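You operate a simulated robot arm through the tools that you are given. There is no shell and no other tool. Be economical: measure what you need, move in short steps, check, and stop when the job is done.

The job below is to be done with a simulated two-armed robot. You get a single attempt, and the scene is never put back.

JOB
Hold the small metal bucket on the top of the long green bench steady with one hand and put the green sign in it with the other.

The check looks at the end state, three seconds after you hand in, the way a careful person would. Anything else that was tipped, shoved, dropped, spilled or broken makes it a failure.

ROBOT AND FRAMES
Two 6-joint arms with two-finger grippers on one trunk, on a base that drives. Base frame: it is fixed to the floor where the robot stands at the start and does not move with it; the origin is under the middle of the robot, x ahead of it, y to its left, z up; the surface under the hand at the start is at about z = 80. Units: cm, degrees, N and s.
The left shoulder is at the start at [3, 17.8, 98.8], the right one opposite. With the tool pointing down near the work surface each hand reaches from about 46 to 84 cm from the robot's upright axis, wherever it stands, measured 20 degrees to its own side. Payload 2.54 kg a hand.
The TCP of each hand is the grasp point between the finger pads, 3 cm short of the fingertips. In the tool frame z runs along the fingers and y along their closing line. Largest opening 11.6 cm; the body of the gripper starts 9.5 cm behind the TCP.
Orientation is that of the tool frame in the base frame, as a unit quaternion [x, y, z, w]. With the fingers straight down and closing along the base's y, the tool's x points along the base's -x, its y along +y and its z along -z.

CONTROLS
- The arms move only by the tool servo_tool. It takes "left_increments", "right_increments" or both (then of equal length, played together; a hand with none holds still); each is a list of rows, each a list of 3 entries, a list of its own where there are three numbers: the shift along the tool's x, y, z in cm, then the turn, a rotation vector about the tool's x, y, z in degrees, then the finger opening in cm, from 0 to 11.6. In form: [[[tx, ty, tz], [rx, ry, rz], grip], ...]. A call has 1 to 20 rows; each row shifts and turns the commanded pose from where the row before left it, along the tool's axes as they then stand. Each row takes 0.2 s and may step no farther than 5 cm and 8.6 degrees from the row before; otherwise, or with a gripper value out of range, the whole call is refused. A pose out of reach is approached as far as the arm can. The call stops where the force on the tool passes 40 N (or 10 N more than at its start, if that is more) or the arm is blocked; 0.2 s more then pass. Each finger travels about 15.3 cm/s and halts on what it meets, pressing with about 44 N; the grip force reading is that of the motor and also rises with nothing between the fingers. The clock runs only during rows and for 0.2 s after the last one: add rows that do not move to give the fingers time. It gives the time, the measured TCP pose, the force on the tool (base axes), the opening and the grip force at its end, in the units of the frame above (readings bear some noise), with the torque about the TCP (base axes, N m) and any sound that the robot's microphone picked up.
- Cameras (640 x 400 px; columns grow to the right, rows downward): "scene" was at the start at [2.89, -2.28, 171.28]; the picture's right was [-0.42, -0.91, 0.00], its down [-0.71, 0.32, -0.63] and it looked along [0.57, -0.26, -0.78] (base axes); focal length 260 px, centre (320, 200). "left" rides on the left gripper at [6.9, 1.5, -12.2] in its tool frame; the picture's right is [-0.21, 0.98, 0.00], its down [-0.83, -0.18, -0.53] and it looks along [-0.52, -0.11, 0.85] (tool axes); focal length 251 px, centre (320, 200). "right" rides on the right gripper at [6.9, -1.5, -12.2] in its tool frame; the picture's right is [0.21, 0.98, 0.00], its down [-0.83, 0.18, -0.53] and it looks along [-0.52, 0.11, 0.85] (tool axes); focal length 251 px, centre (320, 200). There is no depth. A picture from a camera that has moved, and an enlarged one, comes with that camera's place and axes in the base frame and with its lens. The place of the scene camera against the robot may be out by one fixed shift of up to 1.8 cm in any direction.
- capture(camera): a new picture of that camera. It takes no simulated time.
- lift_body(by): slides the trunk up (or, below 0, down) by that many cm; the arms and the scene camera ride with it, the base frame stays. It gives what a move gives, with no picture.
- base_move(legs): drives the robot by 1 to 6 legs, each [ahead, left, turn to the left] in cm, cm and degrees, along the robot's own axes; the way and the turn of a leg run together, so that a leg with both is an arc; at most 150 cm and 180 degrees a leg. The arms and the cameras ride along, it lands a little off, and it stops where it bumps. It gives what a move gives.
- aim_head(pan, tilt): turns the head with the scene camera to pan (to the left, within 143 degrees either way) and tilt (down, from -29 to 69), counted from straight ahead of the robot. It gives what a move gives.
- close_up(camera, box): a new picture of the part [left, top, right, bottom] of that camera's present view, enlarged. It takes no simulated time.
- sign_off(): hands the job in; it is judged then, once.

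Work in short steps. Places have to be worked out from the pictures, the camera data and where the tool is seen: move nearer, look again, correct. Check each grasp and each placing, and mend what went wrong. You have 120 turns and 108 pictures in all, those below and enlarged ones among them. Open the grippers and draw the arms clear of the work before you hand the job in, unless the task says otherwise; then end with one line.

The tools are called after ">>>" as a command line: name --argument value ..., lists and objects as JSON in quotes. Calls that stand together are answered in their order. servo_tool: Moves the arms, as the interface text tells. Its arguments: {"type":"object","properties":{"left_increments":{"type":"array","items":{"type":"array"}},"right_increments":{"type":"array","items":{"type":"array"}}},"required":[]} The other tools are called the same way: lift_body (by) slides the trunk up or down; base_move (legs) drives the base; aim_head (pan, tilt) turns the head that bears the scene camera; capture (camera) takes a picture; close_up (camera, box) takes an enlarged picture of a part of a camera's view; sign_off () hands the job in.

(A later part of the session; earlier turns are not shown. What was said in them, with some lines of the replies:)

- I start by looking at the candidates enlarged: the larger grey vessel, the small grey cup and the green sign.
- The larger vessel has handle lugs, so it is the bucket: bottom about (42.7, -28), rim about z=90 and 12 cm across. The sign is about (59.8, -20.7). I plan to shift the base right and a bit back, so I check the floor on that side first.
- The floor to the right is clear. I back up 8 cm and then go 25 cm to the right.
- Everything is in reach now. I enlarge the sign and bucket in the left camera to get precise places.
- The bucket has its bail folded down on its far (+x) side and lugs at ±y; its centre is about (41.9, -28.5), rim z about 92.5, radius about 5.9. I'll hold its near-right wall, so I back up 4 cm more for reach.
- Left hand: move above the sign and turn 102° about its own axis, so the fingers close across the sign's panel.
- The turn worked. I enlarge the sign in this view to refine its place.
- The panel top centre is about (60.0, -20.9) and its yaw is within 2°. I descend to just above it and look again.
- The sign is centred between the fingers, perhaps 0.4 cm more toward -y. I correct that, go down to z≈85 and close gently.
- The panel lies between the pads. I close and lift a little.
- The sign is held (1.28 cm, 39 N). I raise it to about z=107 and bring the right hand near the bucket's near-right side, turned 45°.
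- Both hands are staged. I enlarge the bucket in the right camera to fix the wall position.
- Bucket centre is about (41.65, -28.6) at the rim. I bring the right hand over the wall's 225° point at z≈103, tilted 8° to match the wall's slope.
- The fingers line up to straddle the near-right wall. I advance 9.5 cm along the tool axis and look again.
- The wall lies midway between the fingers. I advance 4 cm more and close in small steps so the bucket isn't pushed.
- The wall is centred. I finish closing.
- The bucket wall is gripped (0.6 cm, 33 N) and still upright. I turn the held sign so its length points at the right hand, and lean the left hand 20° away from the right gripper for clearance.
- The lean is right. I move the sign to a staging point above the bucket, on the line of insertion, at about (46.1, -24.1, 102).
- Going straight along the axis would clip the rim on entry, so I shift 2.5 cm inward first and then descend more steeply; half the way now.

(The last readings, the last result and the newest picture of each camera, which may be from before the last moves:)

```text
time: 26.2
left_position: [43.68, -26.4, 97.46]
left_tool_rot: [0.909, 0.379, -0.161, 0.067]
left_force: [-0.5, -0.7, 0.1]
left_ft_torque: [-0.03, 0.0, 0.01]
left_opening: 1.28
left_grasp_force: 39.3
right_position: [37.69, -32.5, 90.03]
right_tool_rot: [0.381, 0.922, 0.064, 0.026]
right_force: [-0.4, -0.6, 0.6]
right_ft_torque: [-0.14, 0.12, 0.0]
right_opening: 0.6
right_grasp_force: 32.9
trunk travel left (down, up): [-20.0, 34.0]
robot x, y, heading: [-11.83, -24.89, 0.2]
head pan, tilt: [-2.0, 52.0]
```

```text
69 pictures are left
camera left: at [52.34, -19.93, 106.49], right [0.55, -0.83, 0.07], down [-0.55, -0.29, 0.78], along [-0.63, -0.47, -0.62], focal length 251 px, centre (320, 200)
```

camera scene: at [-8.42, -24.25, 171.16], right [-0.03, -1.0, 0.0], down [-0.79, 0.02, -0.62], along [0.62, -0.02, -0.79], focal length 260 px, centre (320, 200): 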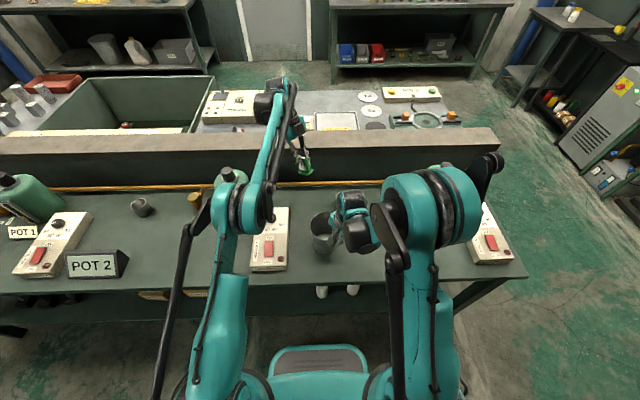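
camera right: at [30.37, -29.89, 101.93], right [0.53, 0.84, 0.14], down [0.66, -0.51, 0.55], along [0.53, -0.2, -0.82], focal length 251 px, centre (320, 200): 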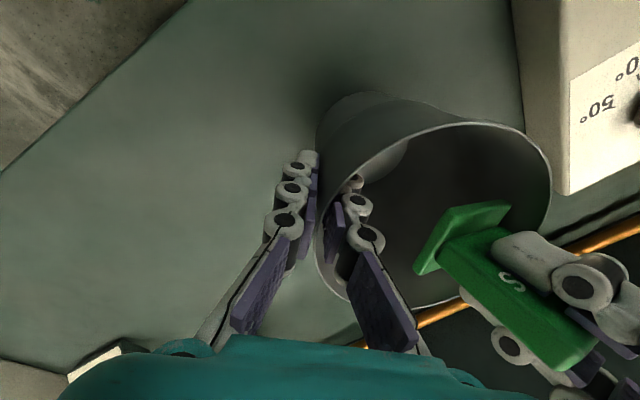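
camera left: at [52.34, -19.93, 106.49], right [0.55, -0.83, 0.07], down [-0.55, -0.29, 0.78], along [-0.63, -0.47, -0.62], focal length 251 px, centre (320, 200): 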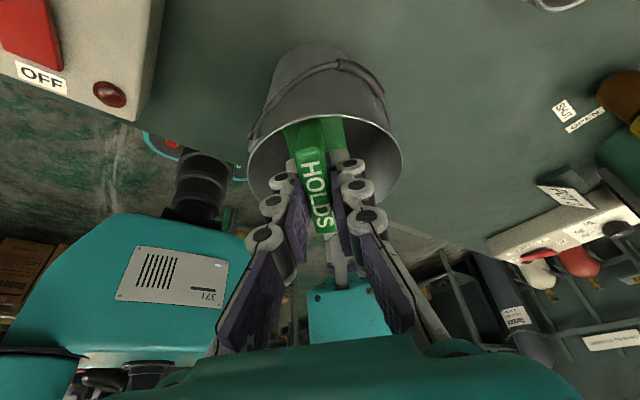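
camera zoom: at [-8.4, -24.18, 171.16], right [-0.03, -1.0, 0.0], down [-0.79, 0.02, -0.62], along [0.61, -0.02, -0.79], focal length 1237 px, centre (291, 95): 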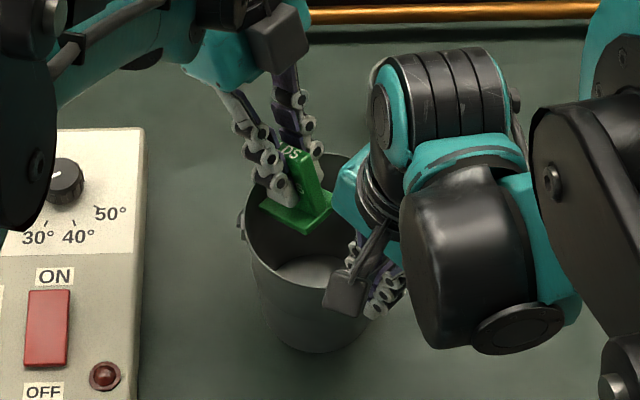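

The sign's lower edge sits inside the rim with clearance on all sides. I lower it the remaining 9 cm in small steps.

>>> servo_tool --left_increments '[[[0.35, 0, 2.27], [0, 0, 0], 0.3], [[0.35, 0, 2.27], [0, 0, 0], 0.3], [[0.35, 0, 2.27], [0, 0, 0], 0.3], [[0.35, 0, 2.27], [0, 0, 0], 0.3], [[0, 0, 0], [0, 0, 0], 0.3]]'

>>> capture --camera "right"

>>> capture --camera "left"

```text
time: 27.4
left_position: [42.5, -27.7, 88.32]
left_tool_rot: [0.909, 0.378, -0.161, 0.067]
left_force: [-2.5, -3.3, -0.1]
left_ft_torque: [0.03, -0.06, 0.01]
left_opening: 1.25
left_grasp_force: 39.5
right_position: [37.56, -32.71, 90.07]
right_tool_rot: [0.381, 0.922, 0.063, 0.025]
right_force: [2.2, 3.8, 0.6]
right_ft_torque: [-0.12, 0.26, 0.03]
right_opening: 0.6
right_grasp_force: 33.2
trunk travel left (down, up): [-20.0, 34.0]
robot x, y, heading: [-12.12, -24.84, 0.5]
head pan, tilt: [-2.0, 52.0]
```

```text
68 pictures are left
camera right: at [30.34, -29.94, 101.94], right [0.53, 0.84, 0.13], down [0.66, -0.51, 0.55], along [0.53, -0.2, -0.82], focal length 251 px, centre (320, 200)
```

right: 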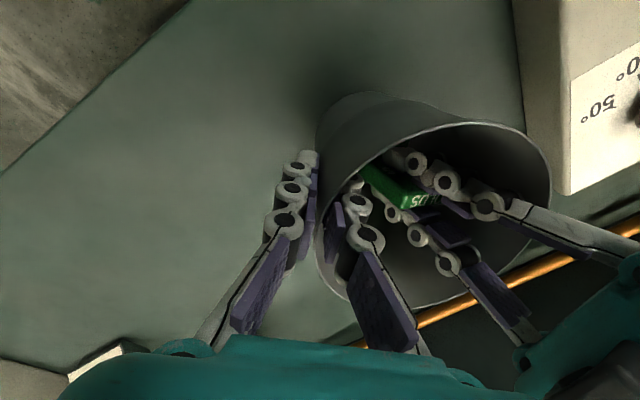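

```text
67 pictures are left
camera left: at [51.12, -21.23, 97.36], right [0.55, -0.83, 0.07], down [-0.55, -0.29, 0.78], along [-0.63, -0.47, -0.62], focal length 251 px, centre (320, 200)
```

left: 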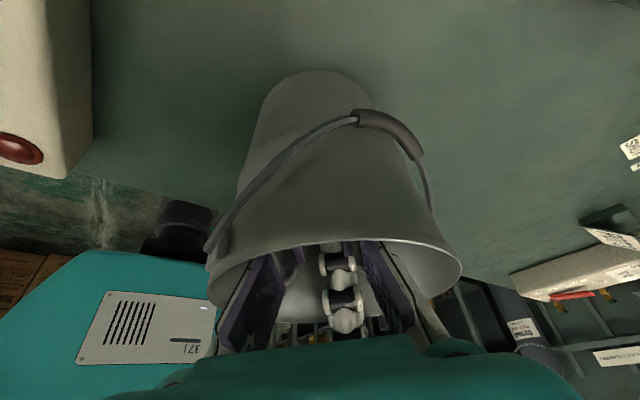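

A light sideways touch (about 4 N) suggests the left fingers brush the far rim. I ease 0.4 cm inward and open the fingers to 2.6 cm so the sign drops the last bit.

>>> servo_tool --left_increments '[[[-0.38, 0, 0.14], [0, 0, 0], 0.3], [[0, 0, 0], [0, 0, 0], 1.6], [[0, 0, 0], [0, 0, 0], 2.2], [[0, 0, 0], [0, 0, 0], 2.8], [[0, 0, 0], [0, 0, 0], 2.8]]'

>>> capture --camera "right"

>>> close_up --camera "scene" --box '[270, 180, 382, 264]'

```text
time: 28.6
left_position: [42.24, -28.02, 88.35]
left_tool_rot: [0.909, 0.378, -0.16, 0.066]
left_force: [-0.2, 0.2, 0.7]
left_ft_torque: [0.02, 0.05, -0.01]
left_opening: 2.8
left_grasp_force: 0.1
right_position: [37.67, -32.52, 89.99]
right_tool_rot: [0.38, 0.922, 0.064, 0.026]
right_force: [-0.7, -0.3, 0.1]
right_ft_torque: [-0.18, 0.14, 0.01]
right_opening: 0.63
right_grasp_force: 33.1
trunk travel left (down, up): [-20.0, 34.0]
robot x, y, heading: [-11.98, -24.97, 0.1]
head pan, tilt: [-2.0, 52.0]
```

```text
66 pictures are left
camera right: at [30.37, -29.92, 101.94], right [0.53, 0.84, 0.14], down [0.66, -0.51, 0.55], along [0.53, -0.2, -0.82], focal length 251 px, centre (320, 200)
```

right: 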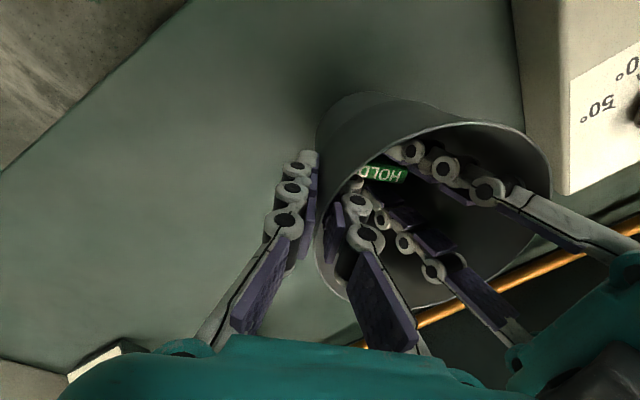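

```text
4.76 times, centred on (326, 222) of scene
camera zoom: at [-8.41, -24.21, 171.16], right [-0.03, -1.0, 0.0], down [-0.79, 0.02, -0.62], along [0.62, -0.02, -0.79], focal length 1237 px, centre (291, 95)
```

zoom: 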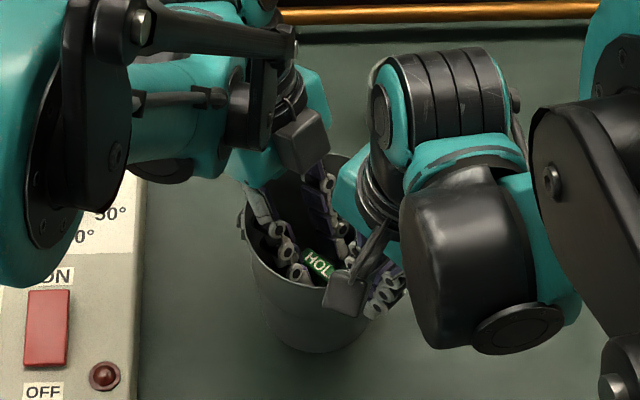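

The sign is released and stands inside the bucket. I withdraw the left hand back along its path, with the right still holding.

>>> servo_tool --left_increments '[[[-0.35, 0, -2.27], [0, 0, 0], 2.8], [[-0.35, 0, -2.27], [0, 0, 0], 2.8], [[-0.35, 0, -2.27], [0, 0, 0], 2.8], [[-0.35, 0, -2.27], [0, 0, 0], 2.8], [[0, 0, -4], [0, 0, 0], 2.8], [[0, 0, -4], [0, 0, 0], 2.8], [[0, 0, 0], [0, 0, 0], 2.8]]'

>>> capture --camera "left"

>>> capture --camera "right"

```text
time: 30.2
left_position: [45.68, -24.61, 104.85]
left_tool_rot: [0.909, 0.379, -0.16, 0.068]
left_force: [0.4, 0.1, 0.2]
left_ft_torque: [0.0, 0.01, 0.0]
left_opening: 2.78
left_grasp_force: 0.0
right_position: [37.55, -32.33, 90.04]
right_tool_rot: [0.381, 0.922, 0.065, 0.026]
right_force: [-0.2, 0.0, -0.2]
right_ft_torque: [-0.14, 0.17, -0.02]
right_opening: 0.6
right_grasp_force: 33.3
trunk travel left (down, up): [-20.0, 34.0]
robot x, y, heading: [-11.92, -24.73, 0.1]
head pan, tilt: [-2.0, 52.0]
```

```text
64 pictures are left
camera left: at [54.28, -18.22, 113.83], right [0.55, -0.83, 0.07], down [-0.55, -0.29, 0.78], along [-0.63, -0.47, -0.62], focal length 251 px, centre (320, 200)
```

left: 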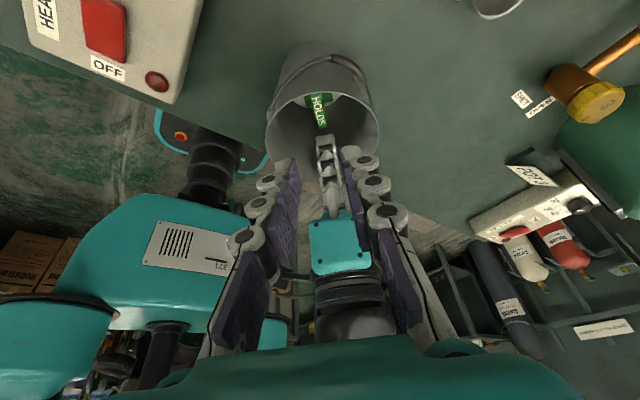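

```text
63 pictures are left
camera right: at [30.37, -29.91, 101.94], right [0.53, 0.84, 0.14], down [0.66, -0.51, 0.55], along [0.53, -0.2, -0.82], focal length 251 px, centre (320, 200)
```

right: 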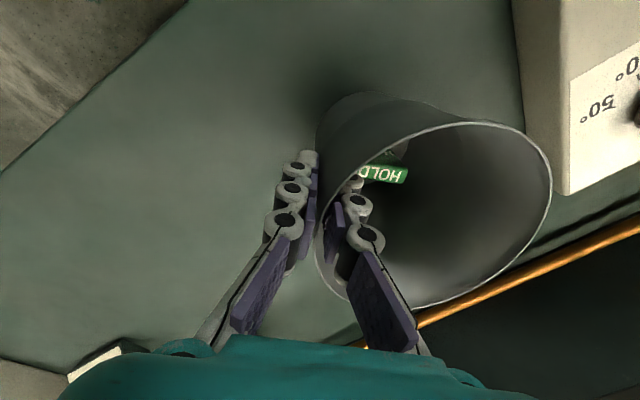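

The sign is in the bucket. I back the left hand off further, then open the right just enough to clear the wall.

>>> servo_tool --left_increments '[[[0, 0, -4.5], [0, 0, 0], 2.8], [[0, 0, -4.5], [0, 0, 0], 2.8], [[2, 0, -2], [0, 0, 0], 2.8], [[0, 0, 0], [0, 0, 0], 2.8], [[0, 0, 0], [0, 0, 0], 2.8], [[0, 0, 0], [0, 0, 0], 2.8]]' --right_increments '[[[0, 0, 0], [0, 0, 0], 0.1], [[0, 0, 0], [0, 0, 0], 0.1], [[0, 0, 0], [0, 0, 0], 0.9], [[0, 0, 0], [0, 0, 0], 1.4], [[0, 0, 0], [0, 0, 0], 2], [[0, 0, 0], [0, 0, 0], 2.2]]'

>>> capture --camera "right"

```text
time: 31.6
left_position: [49.52, -20.72, 114.33]
left_tool_rot: [0.909, 0.379, -0.16, 0.067]
left_force: [0.1, -0.8, 0.0]
left_ft_torque: [0.01, 0.01, 0.01]
left_opening: 2.79
left_grasp_force: 0.0
right_position: [37.69, -32.58, 90.05]
right_tool_rot: [0.38, 0.922, 0.064, 0.026]
right_force: [0.1, -0.6, 0.0]
right_ft_torque: [-0.01, -0.03, 0.01]
right_opening: 2.22
right_grasp_force: 0.0
trunk travel left (down, up): [-20.0, 34.0]
robot x, y, heading: [-12.11, -24.63, 0.3]
head pan, tilt: [-2.0, 52.0]
```

```text
62 pictures are left
camera right: at [30.33, -29.92, 101.95], right [0.53, 0.84, 0.14], down [0.66, -0.51, 0.55], along [0.53, -0.2, -0.82], focal length 251 px, centre (320, 200)
```

right: 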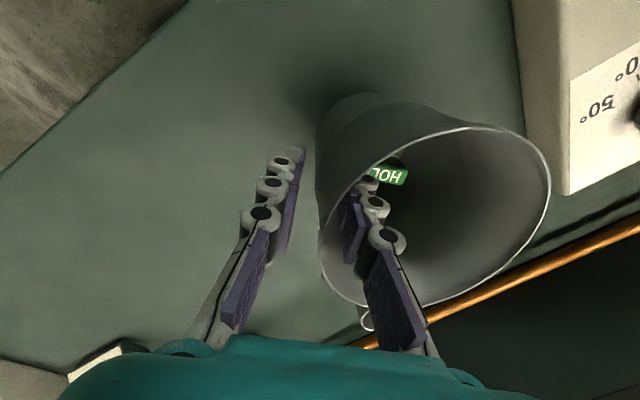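

The pads are free of the wall on both sides. I withdraw the right hand along its axis in small steps, then away to its side.

>>> servo_tool --right_increments '[[[0, 0, -1.5], [0, 0, 0], 2.4], [[0, 0, -2], [0, 0, 0], 2.4], [[0, 0, -3], [0, 0, 0], 2.4], [[0, 0, -4], [0, 0, 0], 2.4], [[0, 0, -4.5], [0, 0, 0], 2.4], [[0, -3, -4], [0, 0, 0], 4], [[0, -4.5, -1], [0, 0, 0], 6], [[0, -4.5, -1], [0, 0, 0], 6], [[0, 0, 0], [0, 0, 0], 6]]'

>>> capture --camera "scene"

>>> close_up --camera "scene" --box '[260, 170, 400, 270]'

>>> capture --camera "right"

```text
time: 33.6
left_position: [49.61, -20.56, 114.28]
left_tool_rot: [0.909, 0.378, -0.16, 0.067]
left_force: [-0.5, 0.3, -0.4]
left_ft_torque: [0.0, 0.03, 0.0]
left_opening: 2.8
left_grasp_force: 0.2
right_position: [27.07, -43.29, 109.17]
right_tool_rot: [0.38, 0.922, 0.064, 0.026]
right_force: [0.1, -0.3, -0.1]
right_ft_torque: [-0.03, 0.04, -0.03]
right_opening: 6.01
right_grasp_force: 0.0
trunk travel left (down, up): [-20.0, 34.0]
robot x, y, heading: [-12.0, -25.13, 0.2]
head pan, tilt: [-2.0, 52.0]
```

```text
61 pictures are left
camera scene: at [-8.28, -24.16, 171.15], right [-0.03, -1.0, 0.0], down [-0.79, 0.02, -0.61], along [0.61, -0.02, -0.79], focal length 260 px, centre (320, 200)
```

scene: 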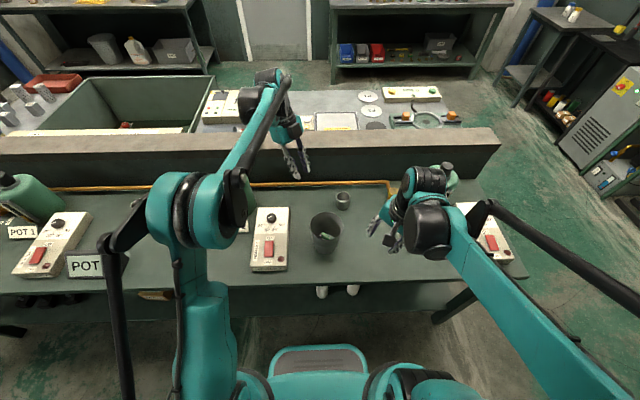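

```text
4.00 times, centred on (330, 220) of scene
camera zoom: at [-8.28, -24.16, 171.15], right [-0.03, -1.0, 0.0], down [-0.79, 0.02, -0.61], along [0.61, -0.02, -0.79], focal length 1039 px, centre (280, 120)
```

zoom: 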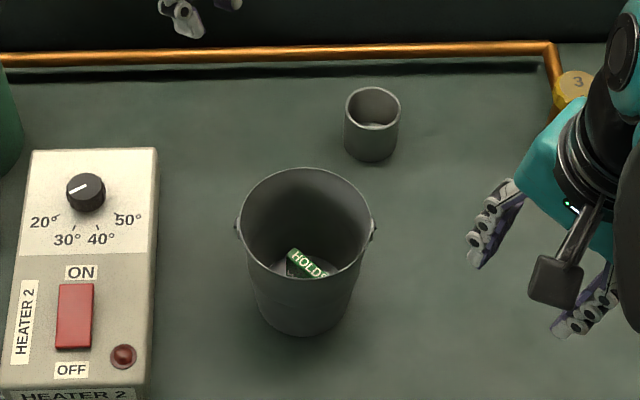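

```text
59 pictures are left
camera right: at [19.85, -40.66, 121.0], right [0.53, 0.84, 0.14], down [0.66, -0.51, 0.55], along [0.53, -0.2, -0.82], focal length 251 px, centre (320, 200)
```

right: 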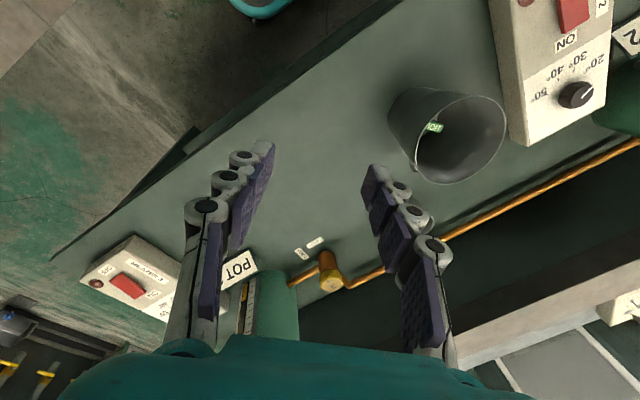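

The bucket stands upright in its place with the sign inside, and the cup and everything else look untouched. I open the left gripper, and both hands are clear.

>>> servo_tool --left_increments '[[[2, 0, -4], [0, 0, 0], 6], [[2, 0, -3], [0, 0, 0], 8], [[0, 0, 0], [0, 0, 0], 8]]'

>>> close_up --camera "scene" --box '[220, 150, 420, 275]'

```text
time: 34.4
left_position: [53.79, -16.45, 119.84]
left_tool_rot: [0.909, 0.378, -0.161, 0.067]
left_force: [0.3, -1.3, -0.3]
left_ft_torque: [0.05, -0.05, 0.03]
left_opening: 7.99
left_grasp_force: 0.1
right_position: [26.94, -43.34, 109.24]
right_tool_rot: [0.38, 0.922, 0.064, 0.027]
right_force: [1.1, -0.1, 1.0]
right_ft_torque: [-0.02, -0.01, 0.02]
right_opening: 6.01
right_grasp_force: 0.1
trunk travel left (down, up): [-20.0, 34.0]
robot x, y, heading: [-11.65, -24.49, 0.3]
head pan, tilt: [-2.0, 52.0]
```

```text
3.20 times, centred on (320, 212) of scene
camera zoom: at [-8.47, -24.23, 171.16], right [-0.03, -1.0, 0.0], down [-0.79, 0.02, -0.62], along [0.62, -0.02, -0.79], focal length 832 px, centre (320, 160)
```

zoom: 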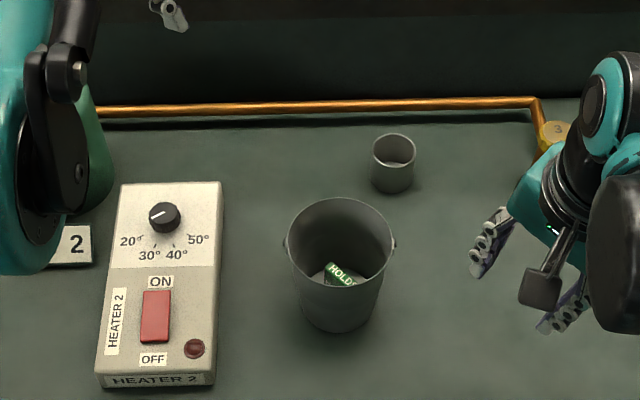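

All is as wanted and the scene is at rest, so I hand in.

>>> sign_off

```text
The job is handed in.
```

The green sign is standing in the small metal bucket, which I held steady with the right hand while the left put the sign in. The bucket is upright in its place on the green bench, both hands are open and clear, and the last pictures show nothing else disturbed.
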